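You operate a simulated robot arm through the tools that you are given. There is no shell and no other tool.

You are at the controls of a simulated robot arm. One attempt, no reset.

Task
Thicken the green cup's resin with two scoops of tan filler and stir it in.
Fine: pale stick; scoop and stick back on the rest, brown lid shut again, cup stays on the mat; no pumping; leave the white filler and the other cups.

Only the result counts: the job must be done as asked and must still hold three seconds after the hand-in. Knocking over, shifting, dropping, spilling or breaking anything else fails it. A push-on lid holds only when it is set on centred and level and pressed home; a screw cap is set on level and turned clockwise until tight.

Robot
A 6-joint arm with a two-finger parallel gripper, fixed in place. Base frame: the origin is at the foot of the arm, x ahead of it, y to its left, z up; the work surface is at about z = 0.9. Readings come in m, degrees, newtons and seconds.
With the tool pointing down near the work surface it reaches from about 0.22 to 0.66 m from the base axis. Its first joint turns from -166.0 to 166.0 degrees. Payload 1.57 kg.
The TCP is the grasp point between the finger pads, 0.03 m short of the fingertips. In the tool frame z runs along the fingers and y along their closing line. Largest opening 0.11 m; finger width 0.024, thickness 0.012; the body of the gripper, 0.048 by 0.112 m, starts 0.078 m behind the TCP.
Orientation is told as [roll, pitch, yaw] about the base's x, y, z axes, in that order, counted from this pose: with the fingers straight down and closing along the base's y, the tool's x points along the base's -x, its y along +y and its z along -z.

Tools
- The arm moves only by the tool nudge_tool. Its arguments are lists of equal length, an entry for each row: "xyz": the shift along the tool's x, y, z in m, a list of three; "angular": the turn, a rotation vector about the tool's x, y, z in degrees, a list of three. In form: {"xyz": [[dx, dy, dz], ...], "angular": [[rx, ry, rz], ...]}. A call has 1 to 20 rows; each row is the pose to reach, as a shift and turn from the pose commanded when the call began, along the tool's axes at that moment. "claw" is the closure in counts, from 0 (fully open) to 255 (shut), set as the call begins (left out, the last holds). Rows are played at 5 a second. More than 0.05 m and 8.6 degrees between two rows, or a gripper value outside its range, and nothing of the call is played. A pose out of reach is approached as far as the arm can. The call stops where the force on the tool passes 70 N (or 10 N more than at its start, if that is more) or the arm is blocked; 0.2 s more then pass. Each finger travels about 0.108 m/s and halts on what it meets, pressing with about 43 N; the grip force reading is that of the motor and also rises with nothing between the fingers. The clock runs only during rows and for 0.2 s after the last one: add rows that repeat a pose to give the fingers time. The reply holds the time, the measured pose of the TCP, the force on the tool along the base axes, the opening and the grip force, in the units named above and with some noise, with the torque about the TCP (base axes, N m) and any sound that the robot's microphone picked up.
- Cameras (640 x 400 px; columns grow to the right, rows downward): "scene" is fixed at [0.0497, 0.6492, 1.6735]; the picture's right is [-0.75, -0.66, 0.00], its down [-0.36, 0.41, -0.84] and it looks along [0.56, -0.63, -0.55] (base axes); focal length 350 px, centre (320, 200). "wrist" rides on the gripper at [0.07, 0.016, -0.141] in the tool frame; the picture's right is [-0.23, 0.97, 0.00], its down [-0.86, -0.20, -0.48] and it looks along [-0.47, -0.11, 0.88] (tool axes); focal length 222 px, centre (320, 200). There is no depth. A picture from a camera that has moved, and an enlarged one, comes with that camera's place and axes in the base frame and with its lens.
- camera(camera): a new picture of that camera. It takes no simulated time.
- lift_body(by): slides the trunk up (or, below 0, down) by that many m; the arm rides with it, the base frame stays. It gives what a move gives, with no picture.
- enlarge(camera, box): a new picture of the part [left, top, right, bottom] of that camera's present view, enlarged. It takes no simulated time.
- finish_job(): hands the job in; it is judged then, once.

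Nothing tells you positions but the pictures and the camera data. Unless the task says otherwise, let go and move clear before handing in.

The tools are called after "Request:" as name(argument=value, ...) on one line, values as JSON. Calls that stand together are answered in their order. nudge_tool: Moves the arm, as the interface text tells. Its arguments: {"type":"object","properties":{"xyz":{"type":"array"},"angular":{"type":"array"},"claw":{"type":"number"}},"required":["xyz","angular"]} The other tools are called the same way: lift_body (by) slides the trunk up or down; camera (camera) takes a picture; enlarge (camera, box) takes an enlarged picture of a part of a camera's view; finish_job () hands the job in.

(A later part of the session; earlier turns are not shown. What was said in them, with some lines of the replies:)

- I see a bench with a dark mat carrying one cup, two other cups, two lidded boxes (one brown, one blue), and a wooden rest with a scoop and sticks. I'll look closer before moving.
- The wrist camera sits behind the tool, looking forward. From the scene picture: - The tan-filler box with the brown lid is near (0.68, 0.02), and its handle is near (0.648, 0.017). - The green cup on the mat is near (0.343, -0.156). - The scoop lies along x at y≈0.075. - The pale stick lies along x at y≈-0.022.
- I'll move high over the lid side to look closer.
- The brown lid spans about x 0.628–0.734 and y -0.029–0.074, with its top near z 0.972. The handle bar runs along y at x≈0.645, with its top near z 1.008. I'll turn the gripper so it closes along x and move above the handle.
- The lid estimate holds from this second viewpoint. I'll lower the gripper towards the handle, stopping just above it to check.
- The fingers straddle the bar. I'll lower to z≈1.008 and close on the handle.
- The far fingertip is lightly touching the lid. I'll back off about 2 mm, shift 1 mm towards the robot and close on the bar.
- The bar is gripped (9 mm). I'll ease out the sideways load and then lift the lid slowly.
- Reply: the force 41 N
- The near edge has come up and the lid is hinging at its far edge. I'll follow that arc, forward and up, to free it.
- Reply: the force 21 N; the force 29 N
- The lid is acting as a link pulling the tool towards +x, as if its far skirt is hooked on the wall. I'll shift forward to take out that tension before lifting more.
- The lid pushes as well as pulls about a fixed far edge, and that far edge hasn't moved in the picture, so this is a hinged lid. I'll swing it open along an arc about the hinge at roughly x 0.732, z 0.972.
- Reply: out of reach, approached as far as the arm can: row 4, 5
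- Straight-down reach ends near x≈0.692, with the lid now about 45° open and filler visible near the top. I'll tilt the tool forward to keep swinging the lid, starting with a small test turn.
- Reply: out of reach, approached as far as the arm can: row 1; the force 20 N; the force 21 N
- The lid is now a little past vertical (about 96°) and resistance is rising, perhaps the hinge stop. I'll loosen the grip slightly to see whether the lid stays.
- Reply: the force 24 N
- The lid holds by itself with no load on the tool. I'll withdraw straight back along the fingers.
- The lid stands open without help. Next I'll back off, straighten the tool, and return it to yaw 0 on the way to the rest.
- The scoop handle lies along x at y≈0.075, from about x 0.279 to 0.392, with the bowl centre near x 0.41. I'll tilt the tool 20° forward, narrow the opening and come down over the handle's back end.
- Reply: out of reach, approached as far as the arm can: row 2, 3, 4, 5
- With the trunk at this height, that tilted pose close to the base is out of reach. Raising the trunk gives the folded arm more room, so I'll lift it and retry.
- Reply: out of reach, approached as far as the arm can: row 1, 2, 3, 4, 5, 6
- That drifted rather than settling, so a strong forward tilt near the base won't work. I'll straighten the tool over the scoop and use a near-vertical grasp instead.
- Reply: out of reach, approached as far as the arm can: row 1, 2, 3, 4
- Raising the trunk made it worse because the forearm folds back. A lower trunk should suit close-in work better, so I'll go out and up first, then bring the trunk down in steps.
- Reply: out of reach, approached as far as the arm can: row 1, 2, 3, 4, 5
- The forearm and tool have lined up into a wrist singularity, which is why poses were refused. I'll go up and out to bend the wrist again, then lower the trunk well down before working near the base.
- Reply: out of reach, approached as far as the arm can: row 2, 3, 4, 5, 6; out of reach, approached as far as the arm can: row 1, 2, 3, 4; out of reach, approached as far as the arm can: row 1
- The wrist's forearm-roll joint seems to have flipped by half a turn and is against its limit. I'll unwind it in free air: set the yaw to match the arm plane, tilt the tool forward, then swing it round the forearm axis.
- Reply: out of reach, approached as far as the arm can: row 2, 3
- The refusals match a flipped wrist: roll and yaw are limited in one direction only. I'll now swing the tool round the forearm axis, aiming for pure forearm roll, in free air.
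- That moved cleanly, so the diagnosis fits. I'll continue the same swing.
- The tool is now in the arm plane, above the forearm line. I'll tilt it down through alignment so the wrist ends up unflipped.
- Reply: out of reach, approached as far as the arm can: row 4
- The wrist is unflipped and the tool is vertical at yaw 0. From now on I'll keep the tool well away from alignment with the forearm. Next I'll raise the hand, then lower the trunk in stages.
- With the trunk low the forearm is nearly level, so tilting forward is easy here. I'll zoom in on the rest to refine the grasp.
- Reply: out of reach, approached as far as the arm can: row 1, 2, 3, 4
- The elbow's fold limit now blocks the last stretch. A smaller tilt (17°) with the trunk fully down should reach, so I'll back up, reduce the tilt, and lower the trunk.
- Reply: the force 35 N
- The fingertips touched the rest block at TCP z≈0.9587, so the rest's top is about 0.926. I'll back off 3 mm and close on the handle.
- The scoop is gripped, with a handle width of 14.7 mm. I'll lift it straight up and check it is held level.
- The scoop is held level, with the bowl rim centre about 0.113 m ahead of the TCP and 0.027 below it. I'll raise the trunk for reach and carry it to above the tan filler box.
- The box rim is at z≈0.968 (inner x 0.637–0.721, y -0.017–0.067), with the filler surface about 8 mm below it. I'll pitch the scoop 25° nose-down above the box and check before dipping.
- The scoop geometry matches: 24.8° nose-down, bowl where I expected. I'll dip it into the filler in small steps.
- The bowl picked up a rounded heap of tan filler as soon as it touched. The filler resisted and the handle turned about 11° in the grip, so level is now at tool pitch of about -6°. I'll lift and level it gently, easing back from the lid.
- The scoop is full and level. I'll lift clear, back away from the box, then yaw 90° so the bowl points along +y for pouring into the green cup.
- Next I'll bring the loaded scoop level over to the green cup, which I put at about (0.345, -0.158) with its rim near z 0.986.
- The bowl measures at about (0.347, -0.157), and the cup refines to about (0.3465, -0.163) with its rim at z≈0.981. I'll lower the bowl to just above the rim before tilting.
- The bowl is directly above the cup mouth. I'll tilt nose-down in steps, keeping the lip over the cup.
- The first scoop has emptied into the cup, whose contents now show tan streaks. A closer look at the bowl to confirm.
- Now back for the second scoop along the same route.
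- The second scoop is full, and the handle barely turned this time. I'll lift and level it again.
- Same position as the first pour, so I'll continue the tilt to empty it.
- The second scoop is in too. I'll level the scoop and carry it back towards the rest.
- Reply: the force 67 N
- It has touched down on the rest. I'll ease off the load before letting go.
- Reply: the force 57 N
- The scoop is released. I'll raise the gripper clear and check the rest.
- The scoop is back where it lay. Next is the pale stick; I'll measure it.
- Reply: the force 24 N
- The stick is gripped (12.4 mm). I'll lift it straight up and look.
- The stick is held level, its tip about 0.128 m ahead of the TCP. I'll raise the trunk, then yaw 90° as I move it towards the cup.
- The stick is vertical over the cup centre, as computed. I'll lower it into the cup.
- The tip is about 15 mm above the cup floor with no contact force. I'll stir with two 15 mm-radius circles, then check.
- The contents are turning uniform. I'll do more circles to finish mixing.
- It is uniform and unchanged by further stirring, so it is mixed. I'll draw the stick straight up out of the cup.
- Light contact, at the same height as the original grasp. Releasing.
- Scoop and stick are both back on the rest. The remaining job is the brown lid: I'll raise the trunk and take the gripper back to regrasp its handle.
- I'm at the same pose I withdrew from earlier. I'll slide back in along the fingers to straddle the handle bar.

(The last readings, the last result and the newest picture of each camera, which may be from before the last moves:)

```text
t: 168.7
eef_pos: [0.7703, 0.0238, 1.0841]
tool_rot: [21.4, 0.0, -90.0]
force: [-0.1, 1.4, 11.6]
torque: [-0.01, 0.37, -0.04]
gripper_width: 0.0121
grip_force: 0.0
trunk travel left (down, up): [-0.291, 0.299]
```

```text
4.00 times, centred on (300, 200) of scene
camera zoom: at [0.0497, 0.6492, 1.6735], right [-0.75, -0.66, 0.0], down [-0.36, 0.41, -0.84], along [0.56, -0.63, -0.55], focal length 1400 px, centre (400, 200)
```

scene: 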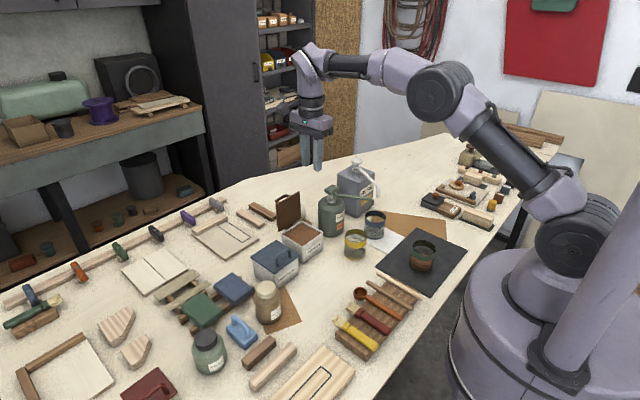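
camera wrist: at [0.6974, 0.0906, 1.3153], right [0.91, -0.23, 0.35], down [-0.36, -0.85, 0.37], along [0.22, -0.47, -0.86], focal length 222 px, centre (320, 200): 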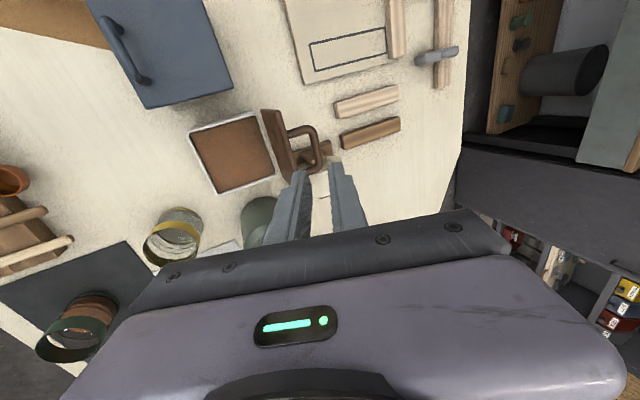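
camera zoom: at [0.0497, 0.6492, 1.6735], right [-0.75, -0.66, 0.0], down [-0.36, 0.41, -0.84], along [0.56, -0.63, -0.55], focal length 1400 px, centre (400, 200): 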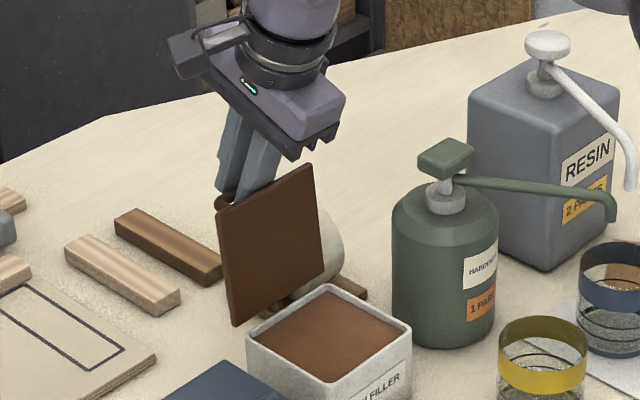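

The bar is caged between the fingers, and the near finger is brushing the lid. I'll close gently to confirm the bar is really in the pads.

Request:
nudge_tool(xyz=[[0, 0, 0], [0, 0, 0]], angular=[[0, 0, 0], [0, 0, 0]], claw=240)

Request:
enlarge(camera="scene", box=[265, 160, 325, 230])

```text
t: 169.3
eef_pos: [0.7702, 0.0235, 1.0827]
tool_rot: [21.2, 0.0, -90.1]
force: [2.6, 0.9, 15.8]
torque: [0.38, 0.2, -0.64]
gripper_width: 0.0095
grip_force: 27.3
trunk travel left (down, up): [-0.291, 0.299]
```

```text
5.71 times, centred on (295, 195) of scene
camera zoom: at [0.0497, 0.6492, 1.6735], right [-0.75, -0.66, 0.0], down [-0.36, 0.41, -0.84], along [0.56, -0.63, -0.55], focal length 2000 px, centre (463, 229)
```

zoom: 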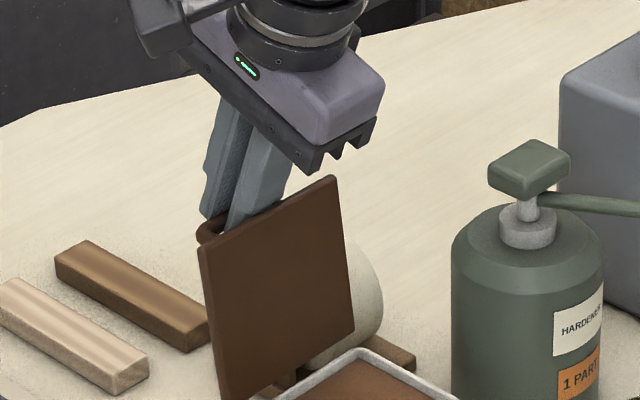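

The bar is clamped (9.5 mm). I'll swing the lid closed along the reverse arc in stages, watching the force.

Request:
nudge_tool(xyz=[[0, -0.005, -0.0088], [0, -0.0124, -0.0156], [0, -0.0204, -0.0215]], angular=[[0, 0, 0], [0, 0, 0], [0, 0, 0]], claw=255)

Request:
enlarge(camera="scene", box=[250, 150, 350, 250])

```text
t: 170.1
eef_pos: [0.7446, 0.0233, 1.0923]
tool_rot: [20.8, -0.1, -90.2]
force: [-1.7, 1.2, -10.2]
torque: [0.26, 0.16, -0.66]
gripper_width: 0.0097
grip_force: 27.8
trunk travel left (down, up): [-0.291, 0.299]
```

```text
4.00 times, centred on (300, 200) of scene
camera zoom: at [0.0497, 0.6492, 1.6735], right [-0.75, -0.66, 0.0], down [-0.36, 0.41, -0.84], along [0.56, -0.63, -0.55], focal length 1400 px, centre (400, 200)
```

zoom: 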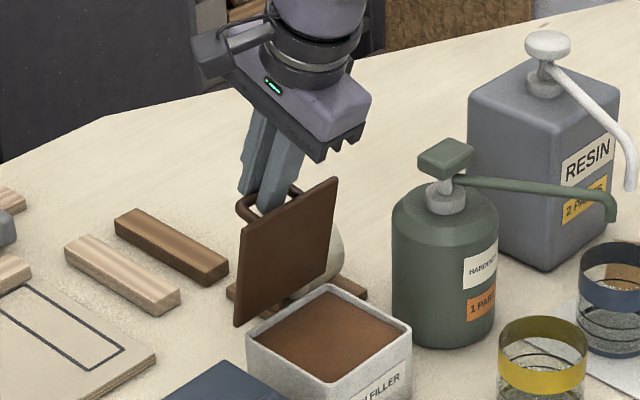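

Request:
nudge_tool(xyz=[[0, -0.0094, -0.0032], [0, -0.0185, -0.0074], [0, -0.028, -0.0105], [0, -0.0358, -0.0127], [0, -0.0435, -0.0136], [0, -0.0518, -0.0132]], angular=[[0, 0, 0], [0, 0, 0], [0, 0, 0], [4.2, 0, 0], [9.2, 0, 0], [13.2, 0, 0]])

Request:
enlarge(camera="scene", box=[250, 150, 350, 250])

```text
t: 171.5
eef_pos: [0.6912, 0.0248, 1.0886]
tool_rot: [8.0, 0.0, -90.1]
force: [-0.1, -4.6, 0.5]
torque: [0.55, -0.08, -0.56]
gripper_width: 0.0093
grip_force: 27.6
trunk travel left (down, up): [-0.291, 0.299]
```

```text
4.00 times, centred on (300, 200) of scene
camera zoom: at [0.0497, 0.6492, 1.6735], right [-0.75, -0.66, 0.0], down [-0.36, 0.41, -0.84], along [0.56, -0.63, -0.55], focal length 1400 px, centre (400, 200)
```

zoom: 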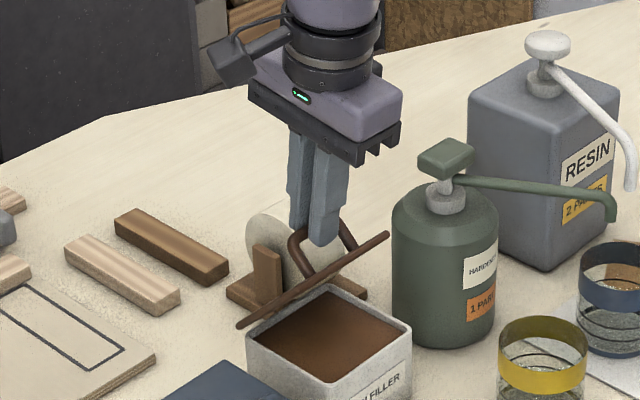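

Request:
nudge_tool(xyz=[[0, -0.0076, 0.0033], [0, -0.0149, 0.0076], [0, -0.0236, 0.0126], [0, -0.0316, 0.0187], [0, -0.0389, 0.0254]], angular=[[4, 0, 0], [8, 0, 0], [8, 0, 0], [8, 0, 0], [8, 0, 0]])

Request:
enlarge(camera="scene", box=[250, 150, 350, 250])

```text
t: 172.7
eef_pos: [0.6559, 0.0232, 1.0579]
tool_rot: [-0.1, 0.1, -90.1]
force: [0.4, 1.4, 0.6]
torque: [-0.14, -0.08, -0.19]
gripper_width: 0.0096
grip_force: 27.5
trunk travel left (down, up): [-0.291, 0.299]
```

```text
4.00 times, centred on (300, 200) of scene
camera zoom: at [0.0497, 0.6492, 1.6735], right [-0.75, -0.66, 0.0], down [-0.36, 0.41, -0.84], along [0.56, -0.63, -0.55], focal length 1400 px, centre (400, 200)
```

zoom: 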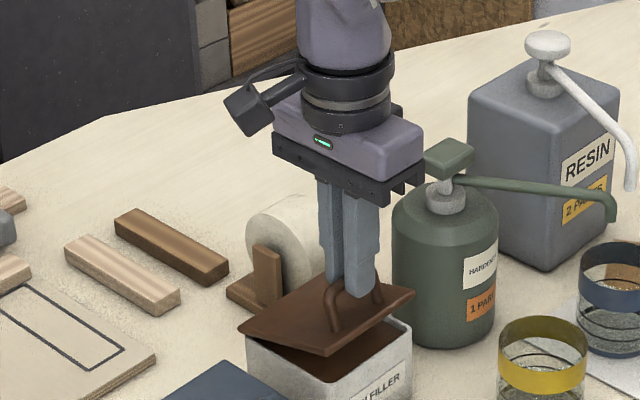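

Request:
nudge_tool(xyz=[[0, -0.0055, 0.0084], [0, -0.0085, 0.013], [0, -0.0101, 0.0173], [0, -0.0125, 0.0225]], angular=[[0, 0, 0], [0, 0, 0], [0, 0, 0], [0, 0, 0]])

Request:
enlarge(camera="scene", box=[250, 170, 350, 270])

```text
t: 173.7
eef_pos: [0.6429, 0.0239, 1.0349]
tool_rot: [-0.1, 0.0, -90.1]
force: [-5.3, 2.9, 2.4]
torque: [0.04, 0.14, 0.0]
gripper_width: 0.0094
grip_force: 27.7
trunk travel left (down, up): [-0.291, 0.299]
```

```text
4.00 times, centred on (300, 220) of scene
camera zoom: at [0.0497, 0.6492, 1.6735], right [-0.75, -0.66, 0.0], down [-0.36, 0.41, -0.84], along [0.56, -0.63, -0.55], focal length 1400 px, centre (400, 120)
```

zoom: 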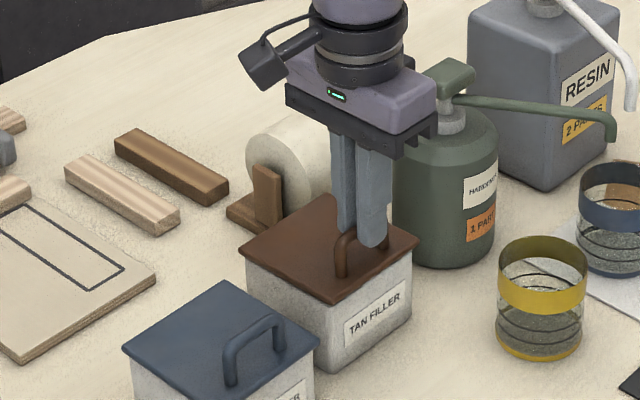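

Request:
nudge_tool(xyz=[[0, 0.0005, 0.003], [0, 0.0005, 0.006]], angular=[[0, 0, 0], [0, 0, 0]])

Request:
enlarge(camera="scene", box=[260, 200, 340, 270])

```text
t: 174.3
eef_pos: [0.643, 0.024, 1.0321]
tool_rot: [0.1, 0.0, -90.1]
force: [-18.5, 1.1, 16.0]
torque: [0.26, 0.4, 0.06]
gripper_width: 0.0093
grip_force: 27.7
trunk travel left (down, up): [-0.291, 0.299]
```

```text
5.71 times, centred on (300, 235) of scene
camera zoom: at [0.0497, 0.6492, 1.6735], right [-0.75, -0.66, 0.0], down [-0.36, 0.41, -0.84], along [0.56, -0.63, -0.55], focal length 2000 px, centre (434, 0)
```

zoom: 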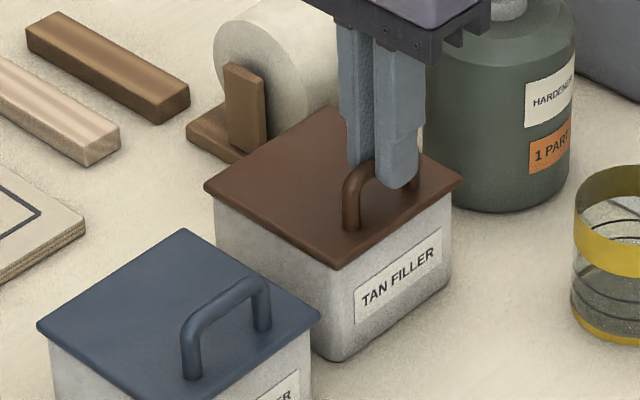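

Request:
nudge_tool(xyz=[[0, -0.003, 0.001], [0, -0.003, 0.001]], angular=[[0, 0, 0], [0, 0, 0]])

Request:
nudge_tool(xyz=[[0, 0, 0], [0, 0, 0], [0, 0, 0]], angular=[[0, 0, 0], [0, 0, 0], [0, 0, 0]], claw=130)

Request:
nudge_tool(xyz=[[0, 0, -0.02], [0, 0, -0.05], [0, 0, -0.07]], angular=[[0, 0, 0], [0, 0, 0], [0, 0, 0]])

Request:
enlarge(camera="scene", box=[260, 200, 340, 270])

Request:
camera(camera="wrist")

```text
t: 174.9
eef_pos: [0.6401, 0.0236, 1.0289]
tool_rot: [0.2, -0.1, -90.1]
force: [5.1, 3.0, 20.4]
torque: [0.03, -0.13, 0.01]
gripper_width: 0.0094
grip_force: 27.9
trunk travel left (down, up): [-0.291, 0.299]
```

```text
t: 175.7
eef_pos: [0.6409, 0.0233, 1.0277]
tool_rot: [0.0, -0.1, -90.0]
force: [-0.3, -0.5, 0.9]
torque: [-0.01, 0.01, -0.02]
gripper_width: 0.0539
grip_force: 0.1
trunk travel left (down, up): [-0.291, 0.299]
```

```text
t: 176.5
eef_pos: [0.641, 0.0227, 1.0993]
tool_rot: [-0.1, 0.0, -90.1]
force: [0.2, 0.1, 0.4]
torque: [-0.01, 0.0, 0.04]
gripper_width: 0.054
grip_force: 0.1
trunk travel left (down, up): [-0.291, 0.299]
```

```text
5.71 times, centred on (300, 235) of scene
camera zoom: at [0.0497, 0.6492, 1.6735], right [-0.75, -0.66, 0.0], down [-0.36, 0.41, -0.84], along [0.56, -0.63, -0.55], focal length 2000 px, centre (434, 0)
```

zoom: 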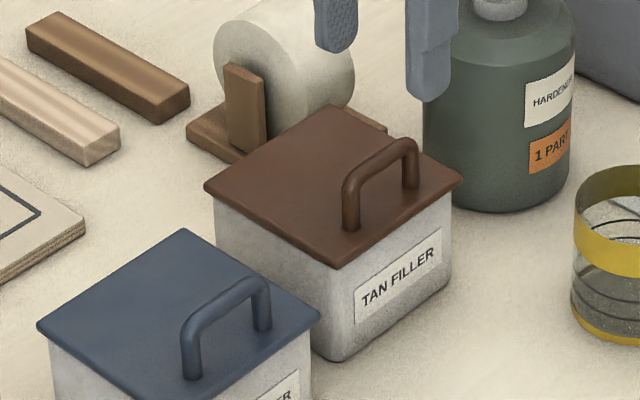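

```text
taken
camera wrist: at [0.658, 0.0899, 1.2418], right [0.97, -0.23, 0.0], down [-0.2, -0.85, 0.48], along [-0.11, -0.47, -0.88], focal length 222 px, centre (320, 200)
```

wrist: 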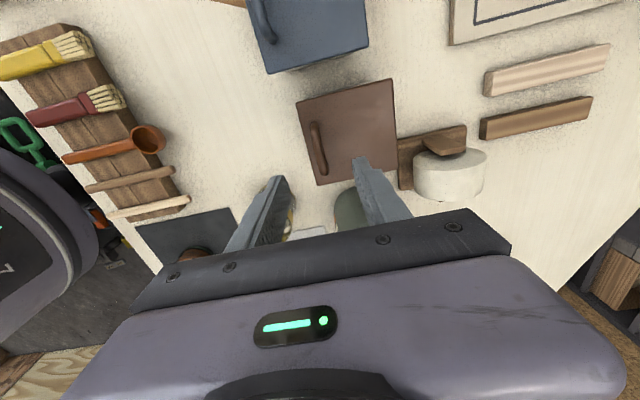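

The lid looks shut and matches its original outline. To be sure it is home, I'll press lightly on it with closed fingertips just beyond the handle.

Request:
nudge_tool(xyz=[[0, 0.015, 0], [0, 0.031, 0], [0, 0.031, 0], [0, 0.031, 0.03], [0, 0.031, 0.06], [0, 0.031, 0.08]], angular=[[0, 0, 0], [0, 0, 0], [0, 0, 0], [0, 0, 0], [0, 0, 0], [0, 0, 0]], claw=255)

Request:
enlarge(camera="scene", box=[260, 190, 340, 260])

```text
t: 177.9
eef_pos: [0.6736, 0.0233, 1.0182]
tool_rot: [-0.1, 0.1, -90.2]
force: [-0.1, 0.9, 0.2]
torque: [0.02, 0.01, 0.0]
gripper_width: 0.0
grip_force: 21.2
trunk travel left (down, up): [-0.291, 0.299]
```

```text
5.71 times, centred on (300, 225) of scene
camera zoom: at [0.0497, 0.6492, 1.6735], right [-0.75, -0.66, 0.0], down [-0.36, 0.41, -0.84], along [0.56, -0.63, -0.55], focal length 2000 px, centre (434, 57)
```

zoom: 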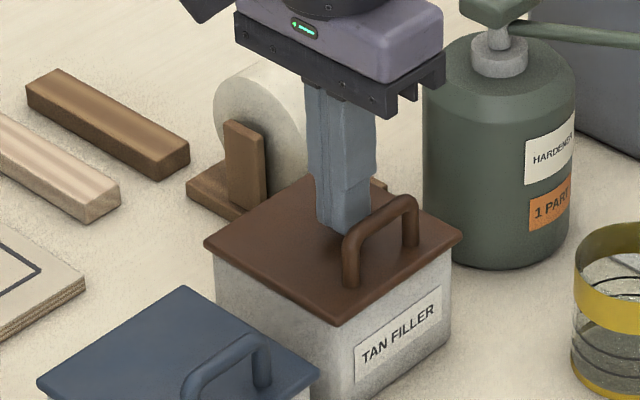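

Request:
nudge_tool(xyz=[[0, 0, 0.005], [0, 0, 0.009], [0, 0, 0.012]], angular=[[0, 0, 0], [0, 0, 0], [0, 0, 0]])

```text
t: 178.7
eef_pos: [0.6717, 0.0231, 1.0098]
tool_rot: [0.3, 0.0, -90.1]
force: [1.2, -4.4, 22.9]
torque: [-0.12, -0.07, -0.17]
gripper_width: 0.0001
grip_force: 21.3
trunk travel left (down, up): [-0.291, 0.299]
```

Request:
nudge_tool(xyz=[[0, 0, 0.003], [0, 0, 0.003]], angular=[[0, 0, 0], [0, 0, 0]])

Request:
nudge_tool(xyz=[[0, 0, -0.01], [0, 0, -0.04], [0, 0, -0.08], [0, -0.02, -0.12], [0, -0.05, -0.16]], angular=[[0, 0, 0], [0, 0, 0], [0, 0, 0], [0, 0, 0], [0, 0, 0]])

Request:
camera(camera="scene")

Request:
enlarge(camera="scene", box=[260, 190, 340, 270])

Request:
enlarge(camera="scene", box=[330, 220, 470, 350])

```text
t: 179.3
eef_pos: [0.6729, 0.023, 1.0083]
tool_rot: [0.6, 0.1, -90.0]
force: [16.7, -2.2, 53.9]
torque: [-0.09, -0.57, -0.19]
gripper_width: 0.0002
grip_force: 21.4
trunk travel left (down, up): [-0.291, 0.299]
```

```text
t: 180.5
eef_pos: [0.6208, 0.0231, 1.1635]
tool_rot: [0.0, 0.0, -90.2]
force: [-0.7, 1.2, 0.6]
torque: [0.04, 0.0, 0.02]
gripper_width: 0.0002
grip_force: 20.7
trunk travel left (down, up): [-0.291, 0.299]
```

```text
taken
```

scene: 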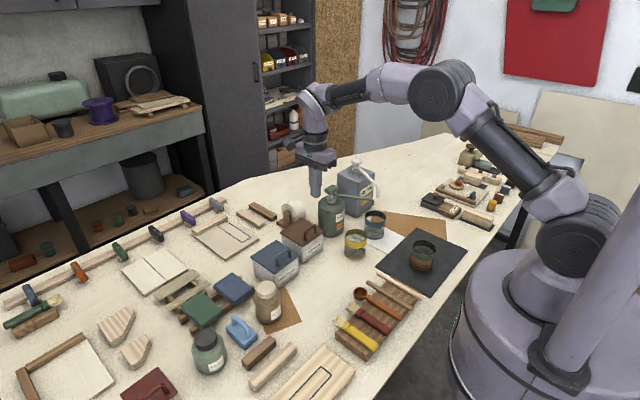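

```text
5.00 times, centred on (300, 230) of scene
camera zoom: at [0.0497, 0.6492, 1.6735], right [-0.75, -0.66, 0.0], down [-0.36, 0.41, -0.84], along [0.56, -0.63, -0.55], focal length 1750 px, centre (420, 50)
```

zoom: 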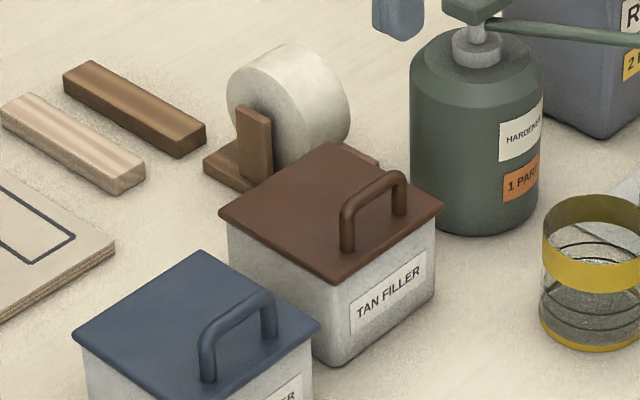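

```text
3.08 times, centred on (400, 285) of scene
camera zoom: at [0.0497, 0.6492, 1.6735], right [-0.75, -0.66, 0.0], down [-0.36, 0.41, -0.84], along [0.56, -0.63, -0.55], focal length 1077 px, centre (74, -62)
```

zoom: 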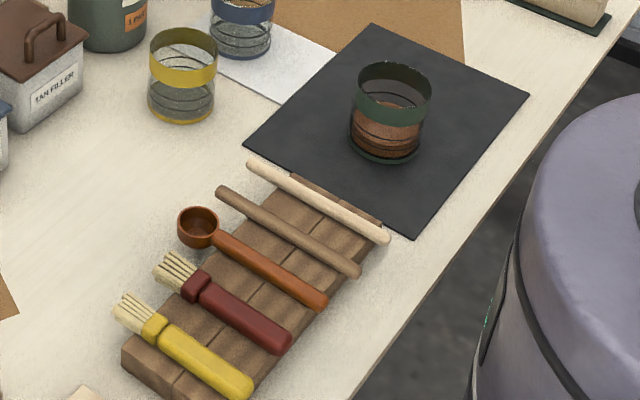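

Final check of the cup contents and the rest.

Request:
enlarge(camera="scene", box=[395, 225, 450, 285])

Request:
camera(camera="wrist")

```text
6.67 times, centred on (422, 255) of scene
camera zoom: at [0.0497, 0.6492, 1.6735], right [-0.75, -0.66, 0.0], down [-0.36, 0.41, -0.84], along [0.56, -0.63, -0.55], focal length 2333 px, centre (-363, -167)
```

zoom: 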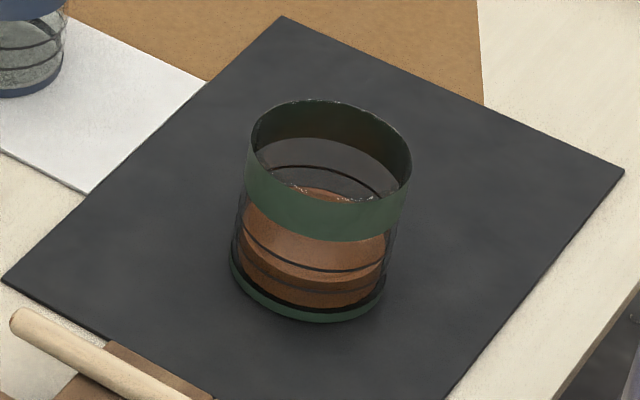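

```text
taken
camera wrist: at [0.6373, 0.0903, 1.3072], right [0.97, -0.23, 0.0], down [-0.2, -0.86, 0.48], along [-0.11, -0.47, -0.88], focal length 222 px, centre (320, 200)
```

wrist: 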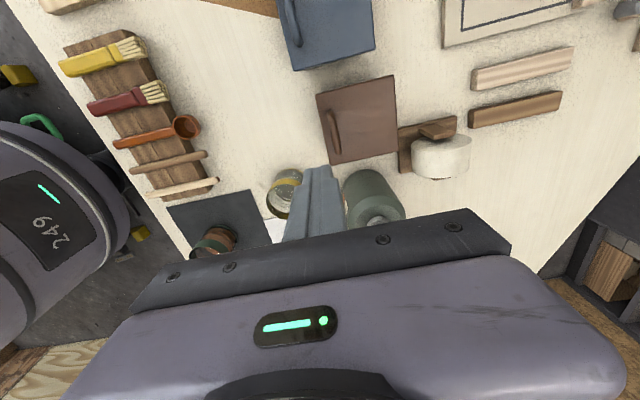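

The green cup sits on the mat with a uniform tan mix. The scoop and pale stick are on the rest, the brown lid is shut, and the gripper is empty and clear of everything. I'm handing in.

Request:
finish_job()

```text
The job is handed in.
```

I handed the job in, and the last pictures show it done as asked. I have no verdict back beyond "handed in".

- **Green cup:** it got two full scoops of tan filler. I stirred it with the pale stick until the mix was an even tan that no longer changed. It is still on the mat.
- **Scoop and pale stick:** both are back on the rest in their original places.
- **Brown lid:** it turned out to be hinged, so I swung it open and then closed it the same way. I pressed it down with about 54 N, and it didn't give.
- **Everything else:** I did no pumping and left the white filler and the other cups alone. The pictures show nothing knocked, shifted or spilled.

The arm's wrist flipped partway through and I had to unwind it, which I did in free air above the bench.
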